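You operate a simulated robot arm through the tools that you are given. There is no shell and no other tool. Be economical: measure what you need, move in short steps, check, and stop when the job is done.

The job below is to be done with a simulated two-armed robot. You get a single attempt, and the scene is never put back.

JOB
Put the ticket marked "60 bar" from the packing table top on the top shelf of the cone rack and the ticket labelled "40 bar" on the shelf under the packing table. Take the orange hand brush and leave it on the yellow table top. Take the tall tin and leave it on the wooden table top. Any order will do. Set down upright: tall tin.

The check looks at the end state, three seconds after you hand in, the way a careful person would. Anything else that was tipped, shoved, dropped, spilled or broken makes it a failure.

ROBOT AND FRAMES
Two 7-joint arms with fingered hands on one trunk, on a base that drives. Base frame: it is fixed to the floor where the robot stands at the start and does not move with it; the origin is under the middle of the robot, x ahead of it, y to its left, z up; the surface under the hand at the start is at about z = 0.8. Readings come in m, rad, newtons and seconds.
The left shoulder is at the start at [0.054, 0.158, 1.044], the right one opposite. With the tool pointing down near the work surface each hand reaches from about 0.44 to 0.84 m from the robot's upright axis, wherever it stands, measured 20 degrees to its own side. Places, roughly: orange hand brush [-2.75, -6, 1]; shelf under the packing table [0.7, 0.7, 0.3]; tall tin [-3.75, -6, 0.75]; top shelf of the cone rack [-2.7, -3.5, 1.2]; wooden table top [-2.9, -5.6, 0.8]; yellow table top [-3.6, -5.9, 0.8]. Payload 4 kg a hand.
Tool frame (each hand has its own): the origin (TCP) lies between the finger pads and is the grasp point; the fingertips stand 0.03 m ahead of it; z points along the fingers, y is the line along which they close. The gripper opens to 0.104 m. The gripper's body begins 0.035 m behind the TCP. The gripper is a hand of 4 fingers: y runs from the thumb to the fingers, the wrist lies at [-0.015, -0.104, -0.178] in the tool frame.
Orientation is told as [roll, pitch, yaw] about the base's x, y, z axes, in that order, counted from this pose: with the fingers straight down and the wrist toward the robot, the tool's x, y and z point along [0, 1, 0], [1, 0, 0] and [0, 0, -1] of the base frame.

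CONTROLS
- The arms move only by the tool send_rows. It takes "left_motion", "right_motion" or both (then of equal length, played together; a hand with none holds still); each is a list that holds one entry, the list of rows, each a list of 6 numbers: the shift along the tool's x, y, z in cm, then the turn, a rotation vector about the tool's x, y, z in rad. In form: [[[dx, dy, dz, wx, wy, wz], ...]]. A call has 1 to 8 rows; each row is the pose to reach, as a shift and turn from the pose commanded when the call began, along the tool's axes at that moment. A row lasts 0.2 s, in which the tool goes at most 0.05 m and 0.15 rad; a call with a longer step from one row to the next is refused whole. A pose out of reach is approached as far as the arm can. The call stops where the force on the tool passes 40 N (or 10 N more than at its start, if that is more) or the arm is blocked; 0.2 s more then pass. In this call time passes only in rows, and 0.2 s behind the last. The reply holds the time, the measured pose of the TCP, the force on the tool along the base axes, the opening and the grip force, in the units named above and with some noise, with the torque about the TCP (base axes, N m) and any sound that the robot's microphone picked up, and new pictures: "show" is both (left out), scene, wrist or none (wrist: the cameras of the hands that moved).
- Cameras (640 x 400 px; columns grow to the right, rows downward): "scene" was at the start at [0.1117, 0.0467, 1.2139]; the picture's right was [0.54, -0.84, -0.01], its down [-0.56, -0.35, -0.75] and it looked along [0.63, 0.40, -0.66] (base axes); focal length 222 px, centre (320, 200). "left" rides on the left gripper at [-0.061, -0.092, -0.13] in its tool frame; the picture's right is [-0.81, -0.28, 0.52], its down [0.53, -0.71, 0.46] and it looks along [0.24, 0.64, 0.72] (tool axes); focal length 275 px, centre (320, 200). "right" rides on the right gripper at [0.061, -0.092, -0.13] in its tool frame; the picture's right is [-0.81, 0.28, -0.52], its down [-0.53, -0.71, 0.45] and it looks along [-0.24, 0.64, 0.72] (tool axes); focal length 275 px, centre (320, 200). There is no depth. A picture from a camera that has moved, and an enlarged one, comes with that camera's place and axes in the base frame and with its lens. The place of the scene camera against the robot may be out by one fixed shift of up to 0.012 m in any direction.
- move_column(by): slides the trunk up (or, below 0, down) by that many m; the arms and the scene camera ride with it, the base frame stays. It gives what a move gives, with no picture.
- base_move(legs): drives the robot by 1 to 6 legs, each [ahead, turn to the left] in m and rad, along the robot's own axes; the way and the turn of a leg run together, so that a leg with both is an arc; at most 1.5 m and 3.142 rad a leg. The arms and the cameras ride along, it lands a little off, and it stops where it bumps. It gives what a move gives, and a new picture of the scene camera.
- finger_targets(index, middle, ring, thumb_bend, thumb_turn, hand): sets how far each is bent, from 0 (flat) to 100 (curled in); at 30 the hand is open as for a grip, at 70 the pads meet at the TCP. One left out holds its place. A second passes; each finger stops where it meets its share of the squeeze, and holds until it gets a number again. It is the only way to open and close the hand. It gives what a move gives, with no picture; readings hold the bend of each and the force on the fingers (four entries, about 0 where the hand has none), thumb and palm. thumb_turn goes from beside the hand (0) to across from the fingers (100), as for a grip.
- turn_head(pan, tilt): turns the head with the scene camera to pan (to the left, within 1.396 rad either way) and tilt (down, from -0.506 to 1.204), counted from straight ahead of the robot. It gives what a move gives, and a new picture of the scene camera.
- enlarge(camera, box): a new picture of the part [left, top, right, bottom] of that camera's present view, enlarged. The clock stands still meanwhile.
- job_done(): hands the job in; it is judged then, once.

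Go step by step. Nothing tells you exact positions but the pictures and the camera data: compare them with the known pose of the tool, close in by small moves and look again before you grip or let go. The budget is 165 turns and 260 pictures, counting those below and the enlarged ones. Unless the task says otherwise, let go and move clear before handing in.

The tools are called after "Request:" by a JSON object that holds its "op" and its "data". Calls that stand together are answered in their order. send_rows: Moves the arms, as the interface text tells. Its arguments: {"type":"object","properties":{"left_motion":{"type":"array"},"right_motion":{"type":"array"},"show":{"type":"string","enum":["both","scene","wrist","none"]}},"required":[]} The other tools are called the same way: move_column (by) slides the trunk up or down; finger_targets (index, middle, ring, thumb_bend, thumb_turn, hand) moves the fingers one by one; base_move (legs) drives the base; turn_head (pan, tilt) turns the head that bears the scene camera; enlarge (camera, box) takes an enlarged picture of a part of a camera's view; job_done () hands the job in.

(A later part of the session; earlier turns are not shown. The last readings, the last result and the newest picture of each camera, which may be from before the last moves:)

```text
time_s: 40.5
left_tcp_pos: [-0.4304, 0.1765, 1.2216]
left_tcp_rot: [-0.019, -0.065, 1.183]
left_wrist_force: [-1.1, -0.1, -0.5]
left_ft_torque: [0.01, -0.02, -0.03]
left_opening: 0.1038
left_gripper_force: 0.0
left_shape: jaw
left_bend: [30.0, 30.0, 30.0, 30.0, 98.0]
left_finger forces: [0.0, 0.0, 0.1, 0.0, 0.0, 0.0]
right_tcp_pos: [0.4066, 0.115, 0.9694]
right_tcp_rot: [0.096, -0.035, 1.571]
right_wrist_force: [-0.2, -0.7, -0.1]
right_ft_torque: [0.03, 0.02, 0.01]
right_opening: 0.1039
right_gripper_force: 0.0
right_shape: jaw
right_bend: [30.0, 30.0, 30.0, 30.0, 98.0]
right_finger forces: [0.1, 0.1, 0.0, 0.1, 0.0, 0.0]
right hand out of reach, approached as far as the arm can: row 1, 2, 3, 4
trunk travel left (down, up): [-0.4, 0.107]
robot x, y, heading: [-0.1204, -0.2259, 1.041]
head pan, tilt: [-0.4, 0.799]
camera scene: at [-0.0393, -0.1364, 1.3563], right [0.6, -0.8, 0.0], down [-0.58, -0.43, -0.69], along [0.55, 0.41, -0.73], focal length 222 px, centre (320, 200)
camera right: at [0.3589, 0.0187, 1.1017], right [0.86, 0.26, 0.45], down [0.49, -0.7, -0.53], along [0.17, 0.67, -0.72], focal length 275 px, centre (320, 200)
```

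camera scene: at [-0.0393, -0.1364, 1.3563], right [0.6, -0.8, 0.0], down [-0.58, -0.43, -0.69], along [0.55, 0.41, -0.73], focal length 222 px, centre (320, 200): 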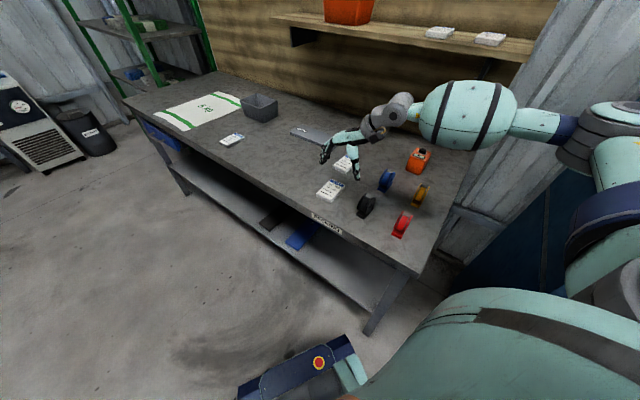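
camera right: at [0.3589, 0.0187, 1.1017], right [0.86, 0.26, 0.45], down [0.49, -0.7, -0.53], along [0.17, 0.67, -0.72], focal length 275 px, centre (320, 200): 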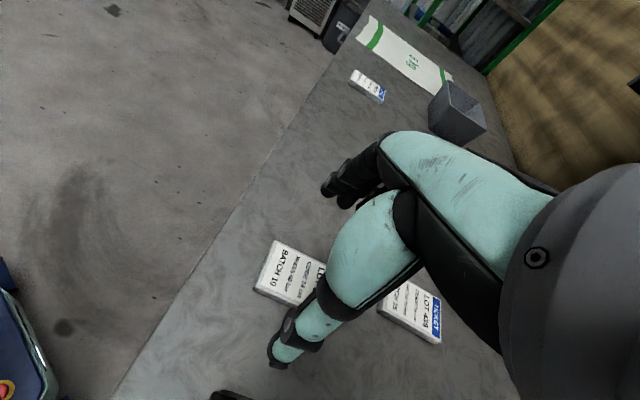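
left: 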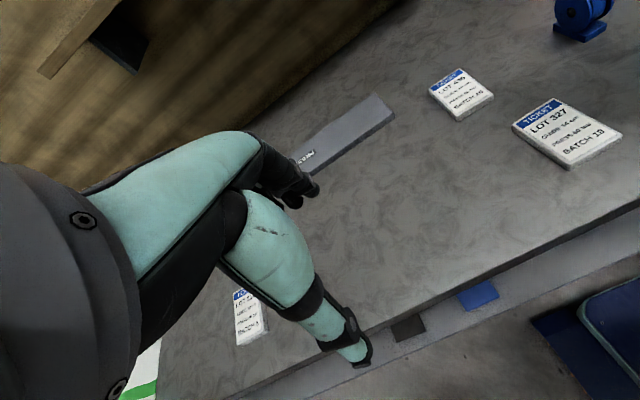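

Still limited by wrist turn. The ticket can be gripped slightly askew and will align itself to the pads, so I try the position with less yaw (about 1.2).

Request:
{"op": "send_rows", "data": {"right_motion": [[[0, 1, 0, 0.04, 0.01, 0.1], [0, 2, 0, 0.09, 0.03, 0.2], [-1, 3.5, 0, 0.09, 0.035, 0.3], [-2.5, 5, 0, 0.09, 0.035, 0.37], [-2.7, 5.1, 2, 0.09, 0.035, 0.37], [-2.7, 5.1, 4, 0.09, 0.035, 0.37]]], "show": "none"}}

```text
time_s: 42.0
left_tcp_pos: [-0.4298, 0.1761, 1.2201]
left_tcp_rot: [-0.015, -0.064, 1.183]
left_wrist_force: [0.5, 0.0, 0.1]
left_ft_torque: [-0.01, -0.02, -0.01]
left_opening: 0.1038
left_gripper_force: 0.1
left_shape: jaw
left_bend: [30.0, 30.0, 30.0, 30.0, 98.0]
left_finger forces: [0.1, 0.0, 0.0, 0.0, 0.0, 0.0]
right_tcp_pos: [0.4288, 0.166, 0.9266]
right_tcp_rot: [0.107, 0.108, 1.213]
right_wrist_force: [0.9, -0.1, -0.9]
right_ft_torque: [0.0, 0.04, 0.02]
right_opening: 0.104
right_gripper_force: 0.0
right_shape: jaw
right_bend: [30.0, 30.0, 30.0, 30.0, 98.0]
right_finger forces: [0.1, 0.0, 0.0, 0.0, 0.0, 0.0]
trunk travel left (down, up): [-0.4, 0.107]
robot x, y, heading: [-0.1245, -0.2291, 1.041]
head pan, tilt: [-0.4, 0.799]
```

Reached. Now I level the tool with the correct mapping and try a bit more yaw toward square.

Request:
{"op": "send_rows", "data": {"right_motion": [[[0, 0, 0, -0.054, -0.053, 0], [0, 0, 0, -0.108, -0.107, 0], [0, 0, 0, -0.108, -0.107, -0.1], [0, 0, 0, -0.108, -0.107, -0.2]]], "show": "both"}}

```text
time_s: 43.0
left_tcp_pos: [-0.4296, 0.1763, 1.2213]
left_tcp_rot: [-0.018, -0.064, 1.184]
left_wrist_force: [-0.2, 0.5, -0.9]
left_ft_torque: [0.02, 0.02, 0.01]
left_opening: 0.1038
left_gripper_force: 0.1
left_shape: jaw
left_bend: [30.0, 30.0, 30.0, 30.0, 98.0]
left_finger forces: [0.0, 0.1, 0.2, 0.1, 0.0, 0.0]
right_tcp_pos: [0.4315, 0.1668, 0.9284]
right_tcp_rot: [0.01, -0.014, 1.409]
right_wrist_force: [0.5, 0.2, 0.2]
right_ft_torque: [-0.01, -0.01, 0.02]
right_opening: 0.1042
right_gripper_force: 0.0
right_shape: jaw
right_bend: [30.0, 30.0, 30.0, 30.0, 98.0]
right_finger forces: [0.0, 0.1, 0.0, 0.0, 0.1, 0.0]
trunk travel left (down, up): [-0.4, 0.107]
robot x, y, heading: [-0.1249, -0.2274, 1.036]
head pan, tilt: [-0.4, 0.799]
camera scene: at [-0.0395, -0.1358, 1.3563], right [0.6, -0.8, 0.0], down [-0.58, -0.44, -0.69], along [0.55, 0.41, -0.73], focal length 222 px, centre (320, 200)
camera right: at [0.3574, 0.0838, 1.0577], right [0.85, 0.13, 0.51], down [0.41, -0.78, -0.47], along [0.34, 0.61, -0.72], focal length 275 px, centre (320, 200)
```

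scene: 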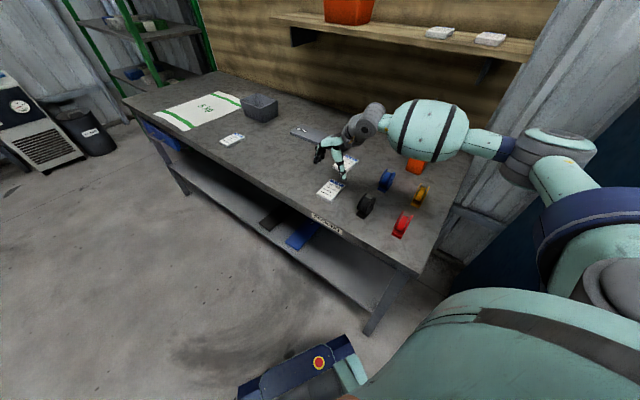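
right: 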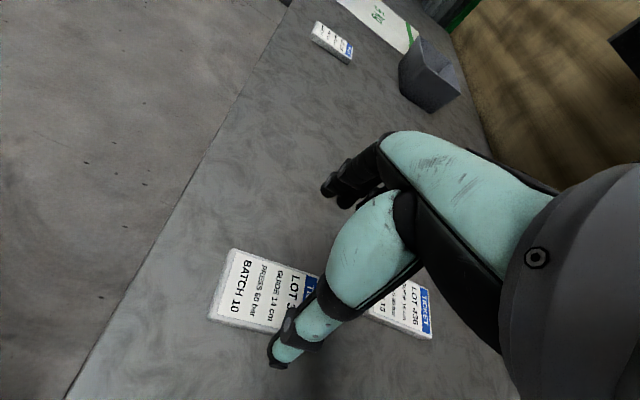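

Level and well placed over the ticket. I finish the yaw and come down to about 0.85.

Request:
{"op": "send_rows", "data": {"right_motion": [[[-0.5, -0.3, 2, 0, 0, -0.08], [-0.8, -0.4, 4, 0, 0.01, -0.16], [-0.8, -0.4, 6, 0, 0.01, -0.16], [-0.8, -0.4, 7.5, 0, 0.01, -0.16]]], "show": "both"}}

```text
time_s: 44.0
left_tcp_pos: [-0.4296, 0.1767, 1.2204]
left_tcp_rot: [-0.018, -0.065, 1.184]
left_wrist_force: [0.0, 0.1, 1.2]
left_ft_torque: [-0.03, 0.03, 0.02]
left_opening: 0.1041
left_gripper_force: 0.0
left_shape: jaw
left_bend: [30.0, 30.0, 30.0, 30.0, 98.0]
left_finger forces: [0.0, 0.1, 0.0, 0.0, 0.0, 0.0]
right_tcp_pos: [0.4373, 0.1621, 0.8988]
right_tcp_rot: [0.016, -0.014, 1.529]
right_wrist_force: [0.2, -0.1, 0.1]
right_ft_torque: [-0.03, 0.02, 0.0]
right_opening: 0.1039
right_gripper_force: 0.1
right_shape: jaw
right_bend: [30.0, 30.0, 30.0, 30.0, 98.0]
right_finger forces: [0.0, 0.1, 0.0, 0.0, 0.0, 0.0]
right hand out of reach, approached as far as the arm can: row 2, 3, 4
trunk travel left (down, up): [-0.4, 0.107]
robot x, y, heading: [-0.121, -0.2234, 1.04]
head pan, tilt: [-0.4, 0.799]
camera scene: at [-0.0394, -0.1356, 1.3563], right [0.6, -0.8, 0.01], down [-0.58, -0.44, -0.69], along [0.55, 0.41, -0.73], focal length 222 px, centre (320, 200)
camera right: at [0.3745, 0.0709, 1.0281], right [0.83, 0.23, 0.51], down [0.49, -0.73, -0.47], along [0.26, 0.64, -0.72], focal length 275 px, centre (320, 200)
```

scene: 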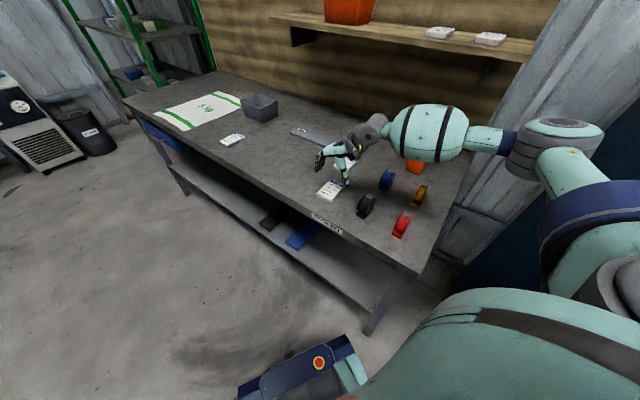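
right: 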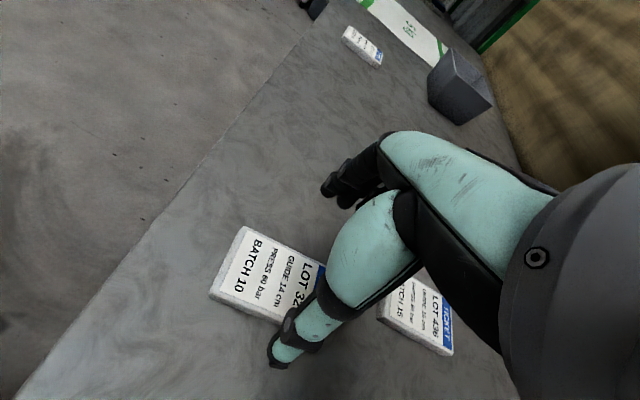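

The yaw limit is about 1.5, so I back off to about 1.38 and descend.

Request:
{"op": "send_rows", "data": {"right_motion": [[[0, 0, 0, 0, 0, 0.1], [0, 0, 2, 0.01, -0.01, 0.15], [0, 0, 4, 0.01, -0.01, 0.15], [0, 0, 5, 0.01, -0.01, 0.15]]], "show": "wrist"}}

```text
time_s: 45.0
left_tcp_pos: [-0.4292, 0.1768, 1.2205]
left_tcp_rot: [-0.019, -0.065, 1.184]
left_wrist_force: [-0.4, 0.1, 0.3]
left_ft_torque: [-0.01, 0.01, 0.03]
left_opening: 0.1039
left_gripper_force: 0.0
left_shape: jaw
left_bend: [30.0, 30.0, 30.0, 30.0, 98.0]
left_finger forces: [0.0, 0.0, 0.0, 0.0, 0.0, 0.1]
right_tcp_pos: [0.4356, 0.1641, 0.8481]
right_tcp_rot: [0.01, -0.005, 1.416]
right_wrist_force: [-0.3, 0.5, 0.2]
right_ft_torque: [-0.02, 0.01, 0.01]
right_opening: 0.1039
right_gripper_force: 0.0
right_shape: jaw
right_bend: [30.0, 30.0, 30.0, 30.0, 98.0]
right_finger forces: [0.0, 0.0, 0.0, 0.0, 0.1, 0.0]
trunk travel left (down, up): [-0.4, 0.107]
robot x, y, heading: [-0.1238, -0.2276, 1.038]
head pan, tilt: [-0.4, 0.799]
camera right: at [0.363, 0.0819, 0.98], right [0.85, 0.15, 0.51], down [0.41, -0.78, -0.46], along [0.33, 0.6, -0.72], focal length 275 px, centre (320, 200)
```

right: 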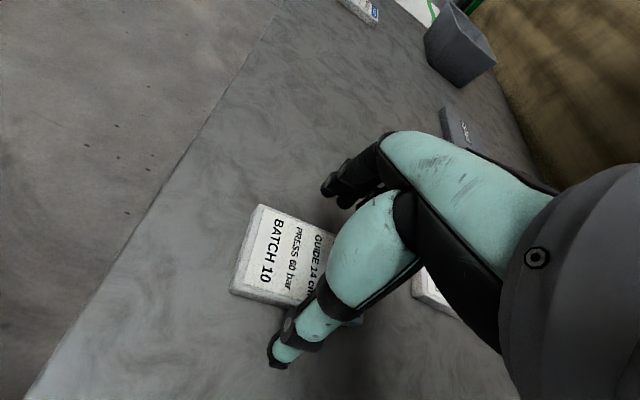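

The thumb is just outside the near edge. I lower until the tips are near the table.

Request:
{"op": "send_rows", "data": {"right_motion": [[[0, 0, 0.8, 0, 0, 0], [0, 0, 1.5, 0, 0, 0]]], "show": "wrist"}}

```text
time_s: 45.5
left_tcp_pos: [-0.4289, 0.177, 1.2203]
left_tcp_rot: [-0.018, -0.064, 1.184]
left_wrist_force: [0.9, -0.1, -0.4]
left_ft_torque: [0.03, -0.01, -0.03]
left_opening: 0.1037
left_gripper_force: 0.0
left_shape: jaw
left_bend: [30.0, 30.0, 30.0, 30.0, 98.0]
left_finger forces: [0.0, 0.0, 0.0, 0.0, 0.0, 0.0]
right_tcp_pos: [0.4373, 0.1639, 0.8337]
right_tcp_rot: [0.008, -0.004, 1.417]
right_wrist_force: [-0.6, 0.3, -0.1]
right_ft_torque: [0.01, -0.02, -0.04]
right_opening: 0.1041
right_gripper_force: 0.0
right_shape: jaw
right_bend: [30.0, 30.0, 30.0, 30.0, 98.0]
right_finger forces: [0.1, 0.0, 0.0, 0.1, 0.0, 0.0]
trunk travel left (down, up): [-0.4, 0.107]
robot x, y, heading: [-0.126, -0.2283, 1.04]
head pan, tilt: [-0.4, 0.799]
camera right: at [0.3639, 0.0816, 0.9646], right [0.85, 0.14, 0.51], down [0.41, -0.78, -0.46], along [0.33, 0.6, -0.72], focal length 275 px, centre (320, 200)
```

right: 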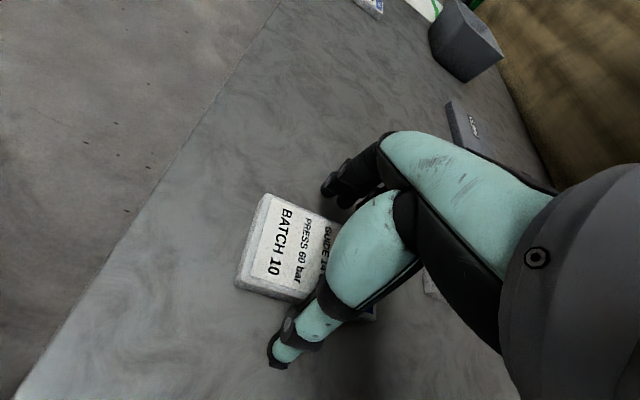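

Positioned around the ticket. I close the fingers.

Request:
{"op": "finger_targets", "data": {"hand": "right", "index": 70, "middle": 70, "ring": 70, "thumb_bend": 70}}

Request:
{"op": "send_rows", "data": {"right_motion": [[[0, 0, -1, 0, 0, 0], [0, 0, -2.5, 0, 0, 0], [0, 0, -5, 0, 0, 0]]], "show": "both"}}

```text
time_s: 46.5
left_tcp_pos: [-0.4308, 0.1764, 1.2214]
left_tcp_rot: [-0.019, -0.065, 1.182]
left_wrist_force: [-0.4, -0.3, -0.3]
left_ft_torque: [0.02, 0.01, 0.0]
left_opening: 0.1036
left_gripper_force: 0.0
left_shape: jaw
left_bend: [30.0, 30.0, 30.0, 30.0, 98.0]
left_finger forces: [0.1, 0.1, 0.0, 0.0, 0.0, 0.1]
right_tcp_pos: [0.4359, 0.1637, 0.8359]
right_tcp_rot: [0.01, -0.006, 1.418]
right_wrist_force: [0.2, 2.5, 7.0]
right_ft_torque: [0.24, -0.12, 0.05]
right_opening: 0.0571
right_gripper_force: 24.0
right_shape: fingers
right_bend: [57.0, 59.0, 60.0, 45.0, 93.0]
right_finger forces: [7.6, 13.2, 7.2, 0.0, 20.5, 0.0]
trunk travel left (down, up): [-0.4, 0.107]
robot x, y, heading: [-0.1241, -0.2293, 1.041]
head pan, tilt: [-0.4, 0.799]
```

```text
time_s: 47.4
left_tcp_pos: [-0.4294, 0.1755, 1.2211]
left_tcp_rot: [-0.018, -0.064, 1.184]
left_wrist_force: [0.2, -0.1, -0.2]
left_ft_torque: [0.0, 0.01, 0.0]
left_opening: 0.104
left_gripper_force: 0.1
left_shape: jaw
left_bend: [30.0, 30.0, 30.0, 30.0, 98.0]
left_finger forces: [0.0, 0.1, 0.1, 0.0, 0.0, 0.1]
right_tcp_pos: [0.4363, 0.1621, 0.8839]
right_tcp_rot: [0.008, -0.001, 1.417]
right_wrist_force: [0.1, 0.1, -1.0]
right_ft_torque: [0.0, 0.0, -0.03]
right_opening: 0.0575
right_gripper_force: 20.8
right_shape: fingers
right_bend: [57.0, 60.0, 60.0, 45.0, 93.0]
right_finger forces: [7.3, 6.7, 6.8, 0.0, 20.8, 0.1]
trunk travel left (down, up): [-0.4, 0.107]
robot x, y, heading: [-0.1228, -0.2285, 1.036]
head pan, tilt: [-0.4, 0.799]
camera scene: at [-0.0399, -0.1359, 1.3563], right [0.6, -0.8, 0.01], down [-0.58, -0.44, -0.69], along [0.56, 0.41, -0.73], focal length 222 px, centre (320, 200)
camera right: at [0.3644, 0.0795, 1.0148], right [0.85, 0.15, 0.51], down [0.41, -0.78, -0.46], along [0.33, 0.6, -0.73], focal length 275 px, centre (320, 200)
```

scene: 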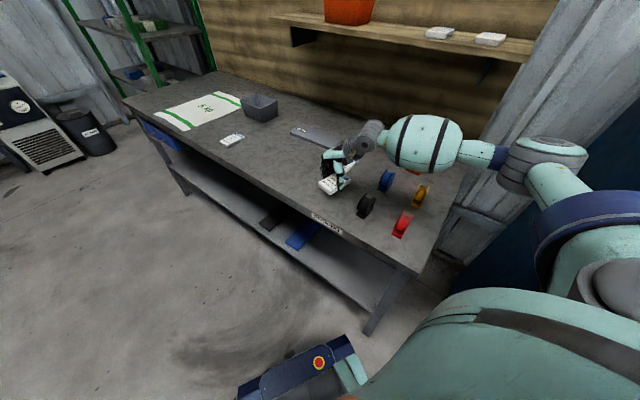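
right: 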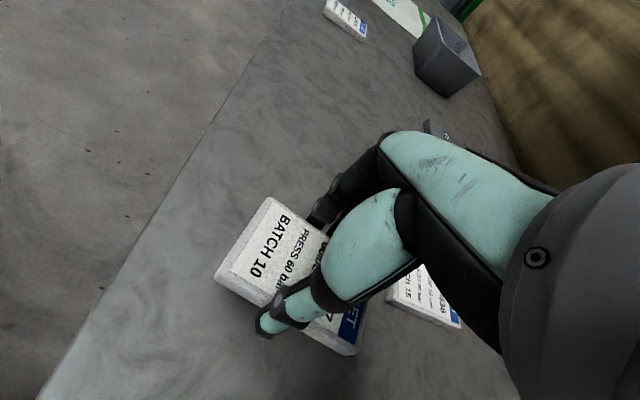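

The ticket is firmly held. I lift it clear and raise the trunk a bit before driving to the other end of the table for the 40 bar ticket with the left hand.

Request:
{"op": "send_rows", "data": {"right_motion": [[[0, 0, -4, 0, 0, 0.05], [0, 0, -8, 0, 0, 0.1], [0, 0, -12, 0, 0, 0.2], [0, -2, -14, 0, 0, 0.3]]], "show": "none"}}

Request:
{"op": "move_column", "data": {"by": 0.09}}

Request:
{"op": "base_move", "data": {"legs": [[0, 0.76]]}}

Request:
{"op": "base_move", "data": {"legs": [[0.85, 0]]}}

```text
time_s: 48.4
left_tcp_pos: [-0.4303, 0.1754, 1.2213]
left_tcp_rot: [-0.018, -0.066, 1.185]
left_wrist_force: [-0.6, -0.1, -0.5]
left_ft_torque: [-0.01, -0.03, -0.01]
left_opening: 0.1038
left_gripper_force: 0.1
left_shape: jaw
left_bend: [30.0, 30.0, 30.0, 30.0, 98.0]
left_finger forces: [0.0, 0.0, 0.1, 0.1, 0.0, 0.1]
right_tcp_pos: [0.4326, 0.1409, 1.0247]
right_tcp_rot: [0.011, -0.002, 1.116]
right_wrist_force: [-0.6, -0.3, -0.6]
right_ft_torque: [0.03, -0.01, -0.02]
right_opening: 0.0573
right_gripper_force: 20.6
right_shape: fingers
right_bend: [57.0, 60.0, 60.0, 45.0, 93.0]
right_finger forces: [7.3, 6.6, 6.7, 0.1, 20.9, 0.1]
trunk travel left (down, up): [-0.4, 0.107]
robot x, y, heading: [-0.1255, -0.2312, 1.043]
head pan, tilt: [-0.4, 0.799]
```

```text
time_s: 49.6
left_tcp_pos: [-0.4292, 0.1773, 1.3124]
left_tcp_rot: [-0.017, -0.065, 1.182]
left_wrist_force: [0.2, -1.0, 0.5]
left_ft_torque: [0.0, -0.03, 0.04]
left_opening: 0.104
left_gripper_force: 0.0
left_shape: jaw
left_bend: [30.0, 30.0, 30.0, 30.0, 98.0]
left_finger forces: [0.0, 0.0, 0.0, 0.1, 0.0, 0.1]
right_tcp_pos: [0.4326, 0.1423, 1.1144]
right_tcp_rot: [0.009, 0.001, 1.119]
right_wrist_force: [-0.1, 0.2, -0.4]
right_ft_torque: [0.04, 0.0, -0.01]
right_opening: 0.0574
right_gripper_force: 20.4
right_shape: fingers
right_bend: [57.0, 60.0, 60.0, 45.0, 93.0]
right_finger forces: [7.5, 6.7, 6.6, 0.0, 20.7, 0.0]
trunk travel left (down, up): [-0.49, 0.017]
robot x, y, heading: [-0.1243, -0.2254, 1.037]
head pan, tilt: [-0.4, 0.799]
```

```text
time_s: 52.4
left_tcp_pos: [-0.6236, -0.1498, 1.311]
left_tcp_rot: [-0.017, -0.065, 1.95]
left_wrist_force: [0.9, 0.1, 0.8]
left_ft_torque: [0.03, 0.01, -0.03]
left_opening: 0.1041
left_gripper_force: 0.1
left_shape: jaw
left_bend: [30.0, 30.0, 30.0, 30.0, 98.0]
left_finger forces: [0.0, 0.1, 0.0, 0.0, 0.0, 0.1]
right_tcp_pos: [0.0215, 0.4246, 1.1146]
right_tcp_rot: [0.009, -0.001, 1.883]
right_wrist_force: [-0.3, 0.3, -0.8]
right_ft_torque: [0.01, 0.01, 0.02]
right_opening: 0.0572
right_gripper_force: 20.3
right_shape: fingers
right_bend: [57.0, 60.0, 60.0, 45.0, 93.0]
right_finger forces: [7.4, 6.4, 6.6, 0.1, 20.3, 0.0]
trunk travel left (down, up): [-0.49, 0.017]
robot x, y, heading: [-0.1195, -0.2251, 1.804]
head pan, tilt: [-0.4, 0.799]
camera scene: at [-0.1236, -0.0975, 1.4469], right [0.99, -0.16, 0.01], down [-0.12, -0.72, -0.69], along [0.12, 0.68, -0.73], focal length 222 px, centre (320, 200)
```

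scene: 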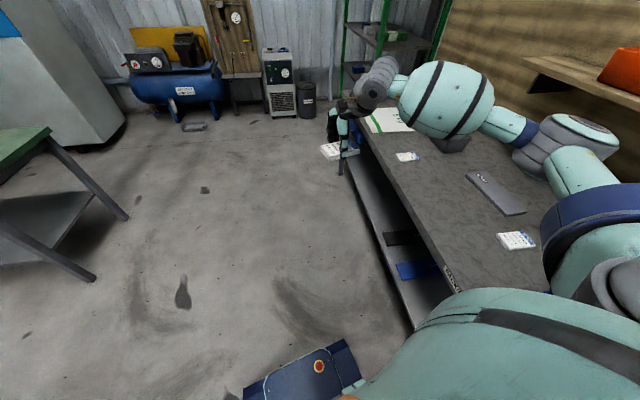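

```text
time_s: 57.0
left_tcp_pos: [-0.8189, 0.6473, 1.3126]
left_tcp_rot: [-0.021, -0.075, 1.962]
left_wrist_force: [-0.5, 0.1, -0.3]
left_ft_torque: [-0.01, -0.03, 0.01]
left_opening: 0.1039
left_gripper_force: 0.1
left_shape: jaw
left_bend: [30.0, 30.0, 30.0, 30.0, 98.0]
left_finger forces: [0.0, 0.1, 0.1, 0.0, 0.0, 0.0]
right_tcp_pos: [-0.182, 1.231, 1.1215]
right_tcp_rot: [0.007, -0.012, 1.897]
right_wrist_force: [0.2, -0.1, 0.0]
right_ft_torque: [0.02, -0.01, 0.02]
right_opening: 0.0572
right_gripper_force: 20.8
right_shape: fingers
right_bend: [57.0, 60.0, 61.0, 45.0, 93.0]
right_finger forces: [7.4, 6.5, 6.5, 0.0, 20.4, 0.0]
trunk travel left (down, up): [-0.49, 0.017]
robot x, y, heading: [-0.3188, 0.5923, 1.819]
head pan, tilt: [-0.4, 0.799]
camera scene: at [-0.3251, 0.7189, 1.4469], right [0.99, -0.15, 0.0], down [-0.11, -0.72, -0.69], along [0.11, 0.68, -0.72], focal length 222 px, centre (320, 200)
```

scene: 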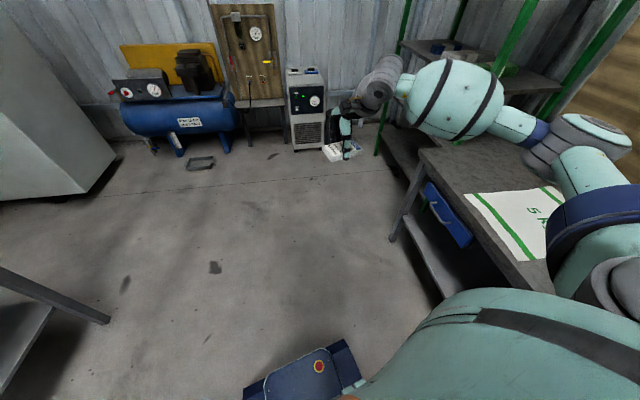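

Smooth drive. Now I turn around, then reverse to the mirrored position for the left hand.

Request:
{"op": "base_move", "data": {"legs": [[0, 2.5]]}}

Request:
{"op": "base_move", "data": {"legs": [[-0.55, 0]]}}

```text
time_s: 64.5
left_tcp_pos: [0.0541, 0.2616, 1.3141]
left_tcp_rot: [-0.023, -0.089, -1.808]
left_wrist_force: [0.4, 0.1, -0.1]
left_ft_torque: [-0.02, -0.01, 0.0]
left_opening: 0.1043
left_gripper_force: 0.1
left_shape: jaw
left_bend: [30.0, 30.0, 30.0, 30.0, 98.0]
left_finger forces: [0.0, 0.0, 0.1, 0.0, 0.0, 0.0]
right_tcp_pos: [-0.805, 0.1631, 1.1282]
right_tcp_rot: [0.006, -0.023, -1.875]
right_wrist_force: [0.2, 0.2, -0.8]
right_ft_torque: [-0.01, -0.02, 0.02]
right_opening: 0.0566
right_gripper_force: 18.9
right_shape: fingers
right_bend: [58.0, 61.0, 61.0, 45.0, 93.0]
right_finger forces: [7.0, 5.6, 6.1, 0.1, 18.9, 0.0]
trunk travel left (down, up): [-0.49, 0.017]
robot x, y, heading: [-0.3283, 0.5941, -1.951]
head pan, tilt: [-0.4, 0.799]
camera scene: at [-0.4113, 0.4905, 1.4468], right [-0.71, 0.71, 0.01], down [0.51, 0.52, -0.69], along [-0.49, -0.48, -0.73], focal length 222 px, centre (320, 200)
```

scene: 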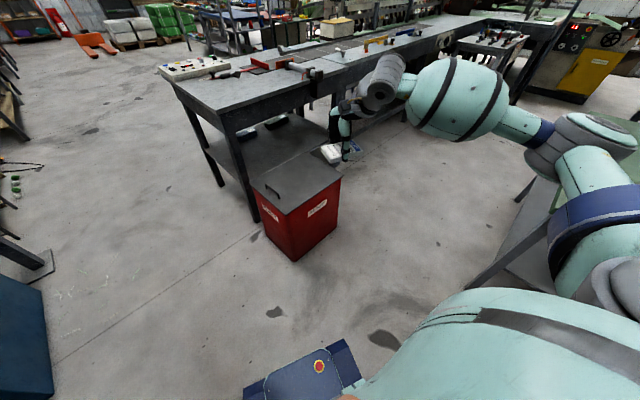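

```text
time_s: 67.8
left_tcp_pos: [0.2646, 0.7949, 1.3165]
left_tcp_rot: [-0.024, -0.099, -1.832]
left_wrist_force: [0.4, -0.2, 0.4]
left_ft_torque: [-0.02, -0.02, -0.02]
left_opening: 0.1041
left_gripper_force: 0.0
left_shape: jaw
left_bend: [30.0, 30.0, 30.0, 30.0, 98.0]
left_finger forces: [0.0, 0.0, 0.0, 0.0, 0.0, 0.0]
right_tcp_pos: [-0.5876, 0.6908, 1.1354]
right_tcp_rot: [0.004, -0.036, -1.866]
right_wrist_force: [0.2, 0.3, -0.3]
right_ft_torque: [-0.03, -0.01, 0.04]
right_opening: 0.0567
right_gripper_force: 20.1
right_shape: fingers
right_bend: [58.0, 61.0, 61.0, 45.0, 93.0]
right_finger forces: [7.2, 5.8, 6.4, 0.0, 19.5, 0.0]
trunk travel left (down, up): [-0.49, 0.017]
robot x, y, heading: [-0.1243, 1.1137, -1.948]
head pan, tilt: [-0.4, 0.799]
camera scene: at [-0.2029, 1.0107, 1.4467], right [-0.72, 0.7, 0.01], down [0.5, 0.52, -0.69], along [-0.48, -0.49, -0.73], focal length 222 px, centre (320, 200)
```

scene: 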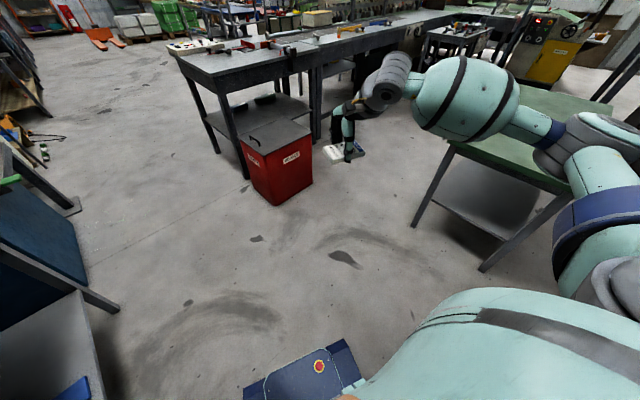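

The turn area is clear, and I note a red bin near (-0.85, -0.35) to avoid. Now I turn to the final heading for the left hand.

Request:
{"op": "base_move", "data": {"legs": [[0, 0.91]]}}

Request:
{"op": "turn_head", "data": {"pan": 0.4, "tilt": 0.8}}

```text
time_s: 71.0
left_tcp_pos: [0.3562, 1.2448, 1.319]
left_tcp_rot: [-0.025, -0.113, -0.912]
left_wrist_force: [0.7, 0.3, -0.1]
left_ft_torque: [-0.01, -0.01, 0.01]
left_opening: 0.1039
left_gripper_force: 0.1
left_shape: jaw
left_bend: [30.0, 30.0, 30.0, 30.0, 98.0]
left_finger forces: [0.0, 0.1, 0.1, 0.0, 0.0, 0.0]
right_tcp_pos: [-0.0768, 0.5003, 1.1407]
right_tcp_rot: [0.002, -0.046, -0.944]
right_wrist_force: [-0.2, -1.1, -0.1]
right_ft_torque: [0.0, 0.0, 0.0]
right_opening: 0.0562
right_gripper_force: 18.7
right_shape: fingers
right_bend: [58.0, 61.0, 61.0, 45.0, 93.0]
right_finger forces: [7.0, 5.4, 6.1, 0.0, 18.6, 0.0]
trunk travel left (down, up): [-0.49, 0.017]
robot x, y, heading: [-0.1261, 1.1126, -1.027]
head pan, tilt: [-0.4, 0.799]
camera scene: at [-0.0941, 0.9928, 1.4468], right [-0.99, -0.15, 0.01], down [-0.11, 0.72, -0.69], along [0.1, -0.68, -0.73], focal length 222 px, centre (320, 200)
```

scene: 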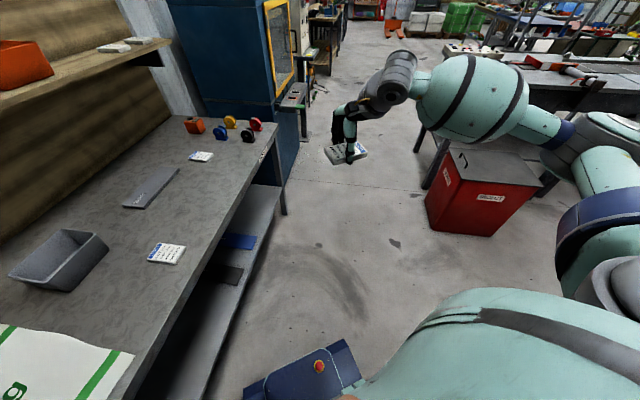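

```text
time_s: 72.1
left_tcp_pos: [0.3501, 1.2485, 1.3202]
left_tcp_rot: [-0.025, -0.126, -0.939]
left_wrist_force: [0.8, -0.4, 0.3]
left_ft_torque: [-0.02, -0.01, 0.01]
left_opening: 0.104
left_gripper_force: 0.1
left_shape: jaw
left_bend: [30.0, 30.0, 30.0, 30.0, 98.0]
left_finger forces: [0.0, 0.0, 0.0, 0.0, 0.1, 0.0]
right_tcp_pos: [-0.084, 0.5129, 1.1479]
right_tcp_rot: [0.003, -0.058, -0.944]
right_wrist_force: [1.2, 0.8, -1.3]
right_ft_torque: [0.02, 0.01, 0.0]
right_opening: 0.0562
right_gripper_force: 19.5
right_shape: fingers
right_bend: [58.0, 61.0, 62.0, 45.0, 93.0]
right_finger forces: [7.3, 5.6, 6.3, 0.0, 19.1, 0.0]
trunk travel left (down, up): [-0.49, 0.017]
robot x, y, heading: [-0.1243, 1.1159, -1.025]
head pan, tilt: [0.4, 0.799]
camera scene: at [-0.0405, 1.025, 1.4468], right [-0.58, -0.81, -0.01], down [-0.59, 0.43, -0.69], along [0.56, -0.4, -0.73], focal length 222 px, centre (320, 200)
```

scene: 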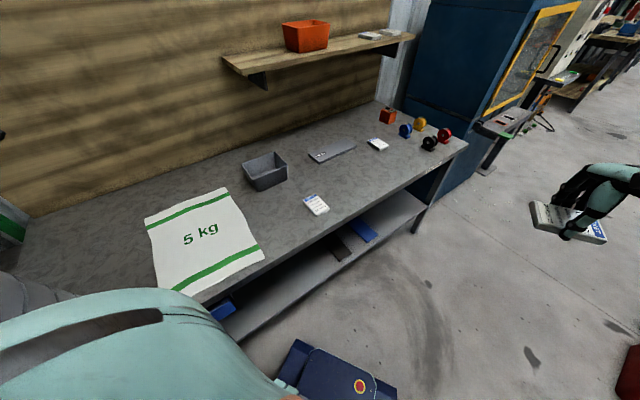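

The 40 bar ticket is at about (0.44, 0.71). I start moving the left hand over toward it, levelling on the way.

Request:
{"op": "send_rows", "data": {"left_motion": [[[-2.2, 4.3, 0, 0.02, 0, 0], [-4.4, 8.6, 0, 0.05, 0.01, 0], [-6.6, 12.9, 0, 0.08, 0.02, 0.05], [-8.8, 17.2, 0, 0.12, 0.025, 0.1], [-11, 21.5, 0, 0.12, 0.025, 0.15], [-13.2, 25.8, 0, 0.12, 0.025, 0.2], [-15.4, 30.1, 0, 0.12, 0.025, 0.25], [-17.6, 34.4, 0, 0.12, 0.025, 0.3]]], "show": "none"}}

```text
time_s: 73.9
left_tcp_pos: [0.4189, 0.8752, 1.3667]
left_tcp_rot: [0.018, -0.003, -1.212]
left_wrist_force: [-0.6, -0.6, -0.3]
left_ft_torque: [0.01, 0.03, 0.01]
left_opening: 0.1042
left_gripper_force: 0.1
left_shape: jaw
left_bend: [30.0, 30.0, 30.0, 30.0, 98.0]
left_finger forces: [0.0, 0.0, 0.1, 0.0, 0.0, 0.1]
right_tcp_pos: [-0.082, 0.5098, 1.1458]
right_tcp_rot: [0.004, -0.056, -0.946]
right_wrist_force: [-0.1, 0.1, -0.4]
right_ft_torque: [0.04, -0.01, -0.01]
right_opening: 0.0563
right_gripper_force: 19.7
right_shape: fingers
right_bend: [58.0, 61.0, 62.0, 45.0, 93.0]
right_finger forces: [7.2, 5.8, 6.2, 0.0, 19.1, 0.0]
trunk travel left (down, up): [-0.49, 0.017]
robot x, y, heading: [-0.125, 1.1121, -1.021]
head pan, tilt: [0.4, 0.799]
```

Request:
{"op": "send_rows", "data": {"left_motion": [[[-0.5, 2, 4.4, 0, 0, 0], [-1, 4, 8.8, 0, 0, 0], [-1.5, 6, 13.2, 0, 0, 0.05], [-2, 8, 17.6, 0, 0, 0.1], [-2.5, 10, 22, 0, 0, 0.15], [-3, 12, 26.4, 0, 0, 0.19], [-3.3, 14, 30.8, 0, 0, 0.19], [-3.6, 16, 35, 0, 0, 0.19]]], "show": "both"}}

```text
time_s: 75.7
left_tcp_pos: [0.4503, 0.7153, 1.0183]
left_tcp_rot: [0.014, -0.002, -1.405]
left_wrist_force: [-0.2, -0.7, -0.4]
left_ft_torque: [0.01, 0.03, 0.02]
left_opening: 0.104
left_gripper_force: 0.0
left_shape: jaw
left_bend: [30.0, 30.0, 30.0, 30.0, 98.0]
left_finger forces: [0.0, 0.1, 0.0, 0.0, 0.0, 0.1]
right_tcp_pos: [-0.0833, 0.51, 1.1467]
right_tcp_rot: [0.002, -0.056, -0.944]
right_wrist_force: [0.2, 0.3, -1.0]
right_ft_torque: [0.01, 0.02, -0.04]
right_opening: 0.0562
right_gripper_force: 19.3
right_shape: fingers
right_bend: [58.0, 61.0, 62.0, 45.0, 93.0]
right_finger forces: [7.3, 5.8, 6.2, 0.0, 19.2, 0.0]
trunk travel left (down, up): [-0.49, 0.017]
robot x, y, heading: [-0.1266, 1.1126, -1.023]
head pan, tilt: [0.4, 0.799]
camera scene: at [-0.0388, 1.0226, 1.4465], right [-0.58, -0.81, -0.01], down [-0.59, 0.43, -0.69], along [0.56, -0.4, -0.73], focal length 222 px, centre (320, 200)
camera left: at [0.373, 0.7956, 1.1484], right [-0.84, 0.14, -0.53], down [0.41, 0.79, -0.45], along [0.36, -0.59, -0.72], focal length 275 px, centre (320, 200)
```

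scene: 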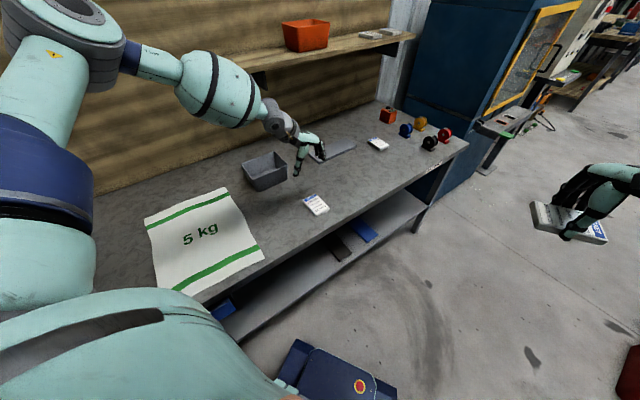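
left: 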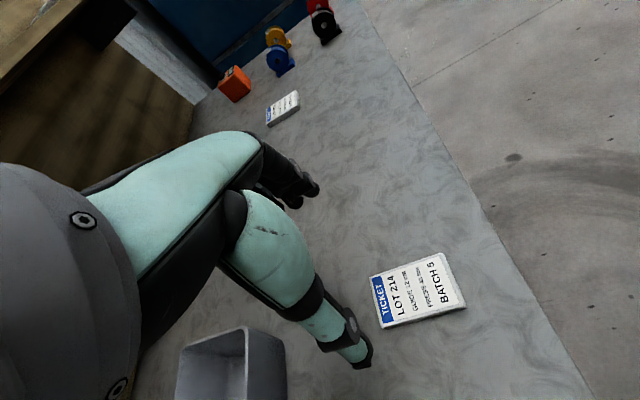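

Ticket centre is at about (0.441, 0.704). I correct by about 1 cm and descend.

Request:
{"op": "send_rows", "data": {"left_motion": [[[-0.5, 0.5, 4, 0, 0, 0], [-1.1, 0.9, 8, 0, -0.01, 0], [-1.1, 0.9, 12, 0, -0.01, 0], [-1.1, 0.9, 15.5, 0, -0.01, 0], [-1.1, 0.9, 17, 0, -0.01, 0]]], "show": "wrist"}}

```text
time_s: 76.9
left_tcp_pos: [0.4345, 0.7674, 0.9368]
left_tcp_rot: [0.003, -0.001, -1.396]
left_wrist_force: [1.0, -0.3, -0.1]
left_ft_torque: [0.03, 0.03, -0.02]
left_opening: 0.1039
left_gripper_force: 0.0
left_shape: jaw
left_bend: [30.0, 30.0, 30.0, 30.0, 98.0]
left_finger forces: [0.0, 0.0, 0.1, 0.0, 0.0, 0.0]
left hand out of reach, approached as far as the arm can: row 1, 2, 3, 4, 5
right_tcp_pos: [-0.0823, 0.5132, 1.1477]
right_tcp_rot: [-0.001, -0.057, -0.944]
right_wrist_force: [0.7, 0.5, -1.0]
right_ft_torque: [-0.02, 0.0, 0.0]
right_opening: 0.0566
right_gripper_force: 19.7
right_shape: fingers
right_bend: [58.0, 61.0, 62.0, 45.0, 93.0]
right_finger forces: [7.4, 5.7, 6.1, 0.1, 19.1, 0.1]
trunk travel left (down, up): [-0.49, 0.017]
robot x, y, heading: [-0.1242, 1.113, -1.026]
head pan, tilt: [0.4, 0.799]
camera left: at [0.3581, 0.8467, 1.0681], right [-0.84, 0.13, -0.52], down [0.4, 0.8, -0.45], along [0.35, -0.59, -0.72], focal length 275 px, centre (320, 200)
```

left: 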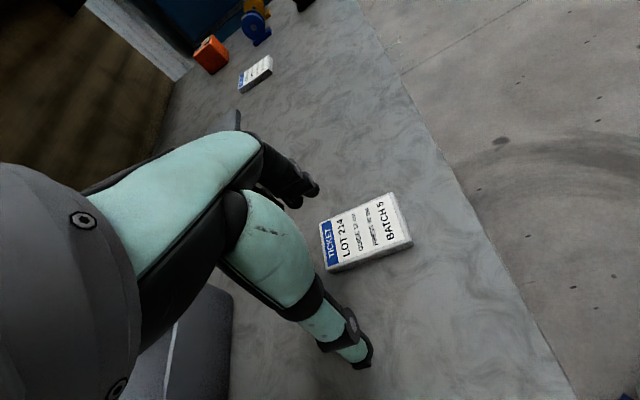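

The trunk is too high for this reach. I lift the hand slightly, lower the trunk by 0.09, and then move over the ticket.

Request:
{"op": "send_rows", "data": {"left_motion": [[[0, 0, -3.5, 0, 0, 0], [0, 0, -7, 0, 0, 0]]], "show": "none"}}

Request:
{"op": "move_column", "data": {"by": -0.09}}

```text
time_s: 77.5
left_tcp_pos: [0.4318, 0.7689, 1.0073]
left_tcp_rot: [0.008, -0.006, -1.404]
left_wrist_force: [0.2, 0.1, 0.0]
left_ft_torque: [0.01, -0.01, 0.01]
left_opening: 0.1039
left_gripper_force: 0.0
left_shape: jaw
left_bend: [30.0, 30.0, 30.0, 30.0, 98.0]
left_finger forces: [0.0, 0.1, 0.0, 0.0, 0.0, 0.0]
right_tcp_pos: [-0.0834, 0.5128, 1.1484]
right_tcp_rot: [0.003, -0.06, -0.946]
right_wrist_force: [0.0, 0.0, -0.9]
right_ft_torque: [-0.01, 0.02, 0.01]
right_opening: 0.0564
right_gripper_force: 18.3
right_shape: fingers
right_bend: [58.0, 61.0, 62.0, 45.0, 93.0]
right_finger forces: [7.3, 5.7, 6.1, 0.0, 19.1, 0.0]
trunk travel left (down, up): [-0.49, 0.017]
robot x, y, heading: [-0.1262, 1.1166, -1.024]
head pan, tilt: [0.4, 0.799]
```

```text
time_s: 78.8
left_tcp_pos: [0.4311, 0.7682, 0.9171]
left_tcp_rot: [0.007, -0.004, -1.403]
left_wrist_force: [-0.2, 0.5, -0.2]
left_ft_torque: [0.0, 0.0, 0.03]
left_opening: 0.1041
left_gripper_force: 0.1
left_shape: jaw
left_bend: [30.0, 30.0, 30.0, 30.0, 98.0]
left_finger forces: [0.0, 0.0, 0.1, 0.0, 0.1, 0.1]
right_tcp_pos: [-0.0832, 0.5129, 1.0578]
right_tcp_rot: [0.0, -0.059, -0.945]
right_wrist_force: [-0.2, -0.8, -0.1]
right_ft_torque: [-0.02, 0.03, 0.01]
right_opening: 0.0564
right_gripper_force: 19.1
right_shape: fingers
right_bend: [58.0, 61.0, 62.0, 45.0, 93.0]
right_finger forces: [7.2, 5.7, 6.2, 0.0, 19.1, 0.0]
trunk travel left (down, up): [-0.4, 0.107]
robot x, y, heading: [-0.1214, 1.1147, -1.024]
head pan, tilt: [0.4, 0.799]
```

Request:
{"op": "send_rows", "data": {"left_motion": [[[0, 3, 0, 0, 0, 0], [0, 6.5, 0, 0, 0, 0], [0, 6.5, 2, 0, 0, 0], [0, 6.5, 4, 0, 0, 0]]], "show": "wrist"}}

```text
time_s: 79.8
left_tcp_pos: [0.4476, 0.7143, 0.8944]
left_tcp_rot: [0.004, -0.002, -1.404]
left_wrist_force: [-0.7, 0.4, 0.2]
left_ft_torque: [-0.01, -0.03, -0.01]
left_opening: 0.1042
left_gripper_force: 0.1
left_shape: jaw
left_bend: [30.0, 30.0, 30.0, 30.0, 98.0]
left_finger forces: [0.0, 0.0, 0.0, 0.0, 0.0, 0.1]
left hand out of reach, approached as far as the arm can: row 1, 3, 4
right_tcp_pos: [-0.0834, 0.5138, 1.0569]
right_tcp_rot: [0.001, -0.06, -0.944]
right_wrist_force: [0.8, -0.1, 0.1]
right_ft_torque: [-0.02, 0.0, 0.01]
right_opening: 0.0563
right_gripper_force: 18.8
right_shape: fingers
right_bend: [58.0, 61.0, 62.0, 45.0, 93.0]
right_finger forces: [7.3, 5.7, 6.1, 0.0, 19.1, 0.0]
trunk travel left (down, up): [-0.4, 0.107]
robot x, y, heading: [-0.1242, 1.1125, -1.025]
head pan, tilt: [0.4, 0.799]
camera left: at [0.371, 0.7951, 1.0253], right [-0.84, 0.14, -0.52], down [0.41, 0.79, -0.45], along [0.35, -0.6, -0.72], focal length 275 px, centre (320, 200)
```

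left: 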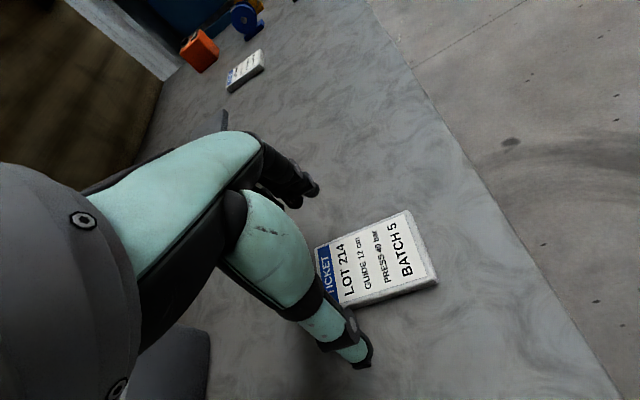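

Request:
{"op": "send_rows", "data": {"left_motion": [[[0, 0, 0, 0, 0, -0.1], [-0.7, 0.9, 0, 0, 0, -0.18], [-0.7, 0.9, 2, 0, 0, -0.18], [-0.7, 0.9, 4, 0, 0, -0.18]]], "show": "wrist"}}

```text
time_s: 80.8
left_tcp_pos: [0.4358, 0.7283, 0.8785]
left_tcp_rot: [0.005, -0.009, -1.222]
left_wrist_force: [-0.2, 0.2, -0.3]
left_ft_torque: [0.0, 0.02, 0.0]
left_opening: 0.104
left_gripper_force: 0.1
left_shape: jaw
left_bend: [30.0, 30.0, 30.0, 30.0, 98.0]
left_finger forces: [0.1, 0.0, 0.0, 0.0, 0.0, 0.0]
left hand out of reach, approached as far as the arm can: row 2, 3, 4
right_tcp_pos: [-0.0833, 0.5121, 1.0575]
right_tcp_rot: [0.002, -0.06, -0.946]
right_wrist_force: [-0.3, 0.2, -0.1]
right_ft_torque: [-0.01, 0.04, 0.01]
right_opening: 0.0563
right_gripper_force: 19.0
right_shape: fingers
right_bend: [58.0, 61.0, 62.0, 45.0, 93.0]
right_finger forces: [7.4, 5.8, 6.1, 0.1, 19.0, 0.1]
trunk travel left (down, up): [-0.4, 0.107]
robot x, y, heading: [-0.1262, 1.1161, -1.024]
head pan, tilt: [0.4, 0.799]
camera left: at [0.3467, 0.7943, 1.0092], right [-0.85, -0.02, -0.52], down [0.26, 0.85, -0.46], along [0.45, -0.53, -0.72], focal length 275 px, centre (320, 200)
```

left: 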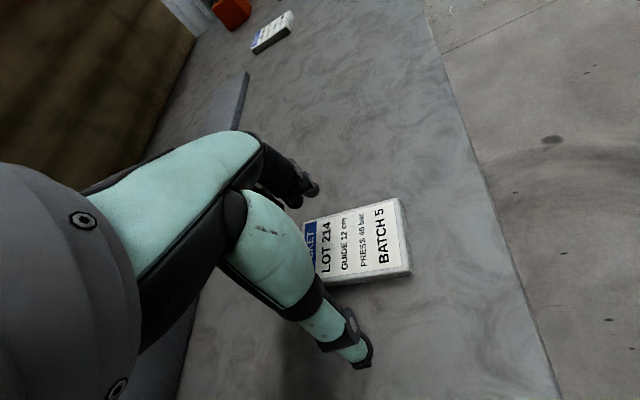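

It looks like an arm-stretch limit now. I bring the base 6 cm closer, with the hand safely above the table items.

Request:
{"op": "send_rows", "data": {"left_motion": [[[0, 0, -2, 0, 0, 0]]], "show": "none"}}

Request:
{"op": "base_move", "data": {"legs": [[0.06, 0]]}}

```text
time_s: 81.2
left_tcp_pos: [0.4376, 0.7271, 0.8989]
left_tcp_rot: [0.008, -0.008, -1.223]
left_wrist_force: [-0.7, 0.6, -0.7]
left_ft_torque: [-0.02, 0.02, -0.01]
left_opening: 0.1039
left_gripper_force: 0.1
left_shape: jaw
left_bend: [30.0, 30.0, 30.0, 30.0, 98.0]
left_finger forces: [0.1, 0.0, 0.1, 0.0, 0.0, 0.0]
right_tcp_pos: [-0.0845, 0.5126, 1.0579]
right_tcp_rot: [0.001, -0.059, -0.945]
right_wrist_force: [-0.1, 0.3, -0.3]
right_ft_torque: [-0.06, -0.04, 0.01]
right_opening: 0.0564
right_gripper_force: 19.2
right_shape: fingers
right_bend: [58.0, 61.0, 62.0, 45.0, 93.0]
right_finger forces: [7.3, 5.7, 6.1, 0.0, 19.1, 0.1]
trunk travel left (down, up): [-0.4, 0.107]
robot x, y, heading: [-0.1274, 1.1156, -1.025]
head pan, tilt: [0.4, 0.799]
```

```text
time_s: 82.2
left_tcp_pos: [0.4653, 0.6791, 0.9009]
left_tcp_rot: [0.007, -0.012, -1.221]
left_wrist_force: [0.5, -0.1, 0.6]
left_ft_torque: [-0.02, -0.02, -0.04]
left_opening: 0.1037
left_gripper_force: 0.1
left_shape: jaw
left_bend: [30.0, 30.0, 30.0, 30.0, 98.0]
left_finger forces: [0.0, 0.0, 0.0, 0.0, 0.1, 0.1]
right_tcp_pos: [-0.0543, 0.4651, 1.0601]
right_tcp_rot: [0.003, -0.064, -0.944]
right_wrist_force: [-0.1, 0.0, -0.3]
right_ft_torque: [0.01, -0.02, 0.03]
right_opening: 0.0562
right_gripper_force: 19.3
right_shape: fingers
right_bend: [58.0, 61.0, 62.0, 45.0, 93.0]
right_finger forces: [7.3, 5.7, 6.1, 0.0, 19.1, 0.1]
trunk travel left (down, up): [-0.4, 0.107]
robot x, y, heading: [-0.0927, 1.0616, -1.019]
head pan, tilt: [0.4, 0.799]
camera scene: at [-0.0148, 0.9834, 1.3573], right [-0.58, -0.81, 0.0], down [-0.58, 0.42, -0.69], along [0.56, -0.4, -0.72], focal length 222 px, centre (320, 200)
```

scene: 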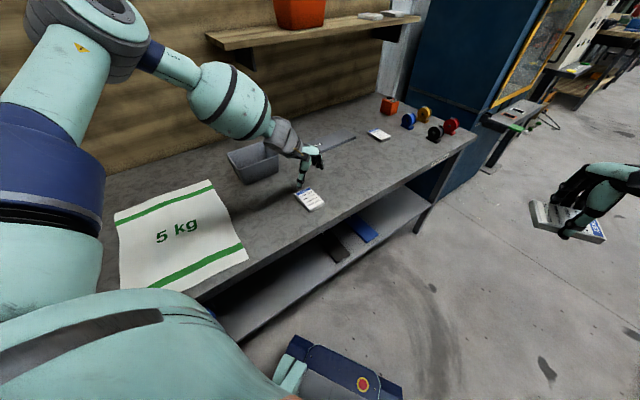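

Request:
{"op": "send_rows", "data": {"left_motion": [[[-0.7, -1.6, 0, 0, 0, 0.06], [-1.4, -3.2, 0, 0, 0, 0.12], [-1.4, -3.2, 2, 0.01, 0, 0.16], [-1.4, -3.2, 5, 0.01, 0, 0.16]]], "show": "wrist"}}

```text
time_s: 83.2
left_tcp_pos: [0.439, 0.707, 0.8535]
left_tcp_rot: [0.012, -0.004, -1.386]
left_wrist_force: [-0.9, -0.2, 0.0]
left_ft_torque: [0.01, -0.02, 0.01]
left_opening: 0.1037
left_gripper_force: 0.0
left_shape: jaw
left_bend: [30.0, 30.0, 30.0, 30.0, 98.0]
left_finger forces: [0.1, 0.0, 0.1, 0.0, 0.1, 0.0]
right_tcp_pos: [-0.0575, 0.4691, 1.0626]
right_tcp_rot: [0.004, -0.07, -0.945]
right_wrist_force: [-0.5, 0.0, -0.8]
right_ft_torque: [-0.03, -0.05, -0.05]
right_opening: 0.0563
right_gripper_force: 19.0
right_shape: fingers
right_bend: [58.0, 61.0, 62.0, 45.0, 93.0]
right_finger forces: [7.3, 5.6, 6.2, 0.1, 19.1, 0.0]
trunk travel left (down, up): [-0.4, 0.107]
robot x, y, heading: [-0.0952, 1.0615, -1.026]
head pan, tilt: [0.4, 0.799]
camera left: at [0.3597, 0.7863, 0.9848], right [-0.84, 0.12, -0.53], down [0.4, 0.8, -0.45], along [0.37, -0.59, -0.72], focal length 275 px, centre (320, 200)
```

left: 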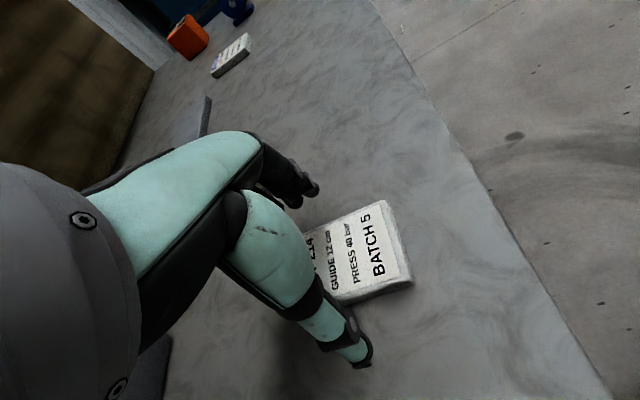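

Request:
{"op": "send_rows", "data": {"left_motion": [[[0, 0.6, 0.6, 0, 0, 0], [0, 0.6, 1.9, 0, 0, 0]]], "show": "wrist"}}

```text
time_s: 83.8
left_tcp_pos: [0.4392, 0.7117, 0.8493]
left_tcp_rot: [0.011, -0.003, -1.382]
left_wrist_force: [0.5, 0.7, 0.8]
left_ft_torque: [0.03, -0.03, 0.02]
left_opening: 0.1039
left_gripper_force: 0.0
left_shape: jaw
left_bend: [30.0, 30.0, 30.0, 30.0, 98.0]
left_finger forces: [0.1, 0.0, 0.1, 0.0, 0.1, 0.1]
left hand out of reach, approached as far as the arm can: row 1, 2
right_tcp_pos: [-0.0574, 0.4675, 1.0631]
right_tcp_rot: [0.002, -0.068, -0.945]
right_wrist_force: [0.3, 0.1, -1.5]
right_ft_torque: [-0.02, 0.0, -0.03]
right_opening: 0.0563
right_gripper_force: 18.8
right_shape: fingers
right_bend: [58.0, 61.0, 62.0, 45.0, 93.0]
right_finger forces: [7.3, 5.5, 6.1, 0.0, 19.1, 0.0]
trunk travel left (down, up): [-0.4, 0.107]
robot x, y, heading: [-0.0932, 1.062, -1.023]
head pan, tilt: [0.4, 0.799]
camera left: at [0.3604, 0.7897, 0.9792], right [-0.84, 0.12, -0.53], down [0.39, 0.8, -0.45], along [0.37, -0.59, -0.72], focal length 275 px, centre (320, 200)
```

left: 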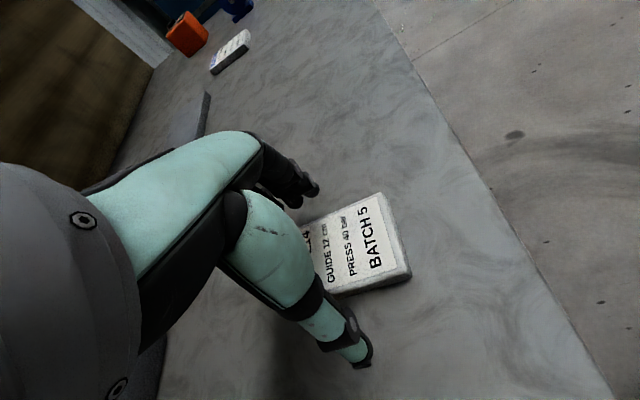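

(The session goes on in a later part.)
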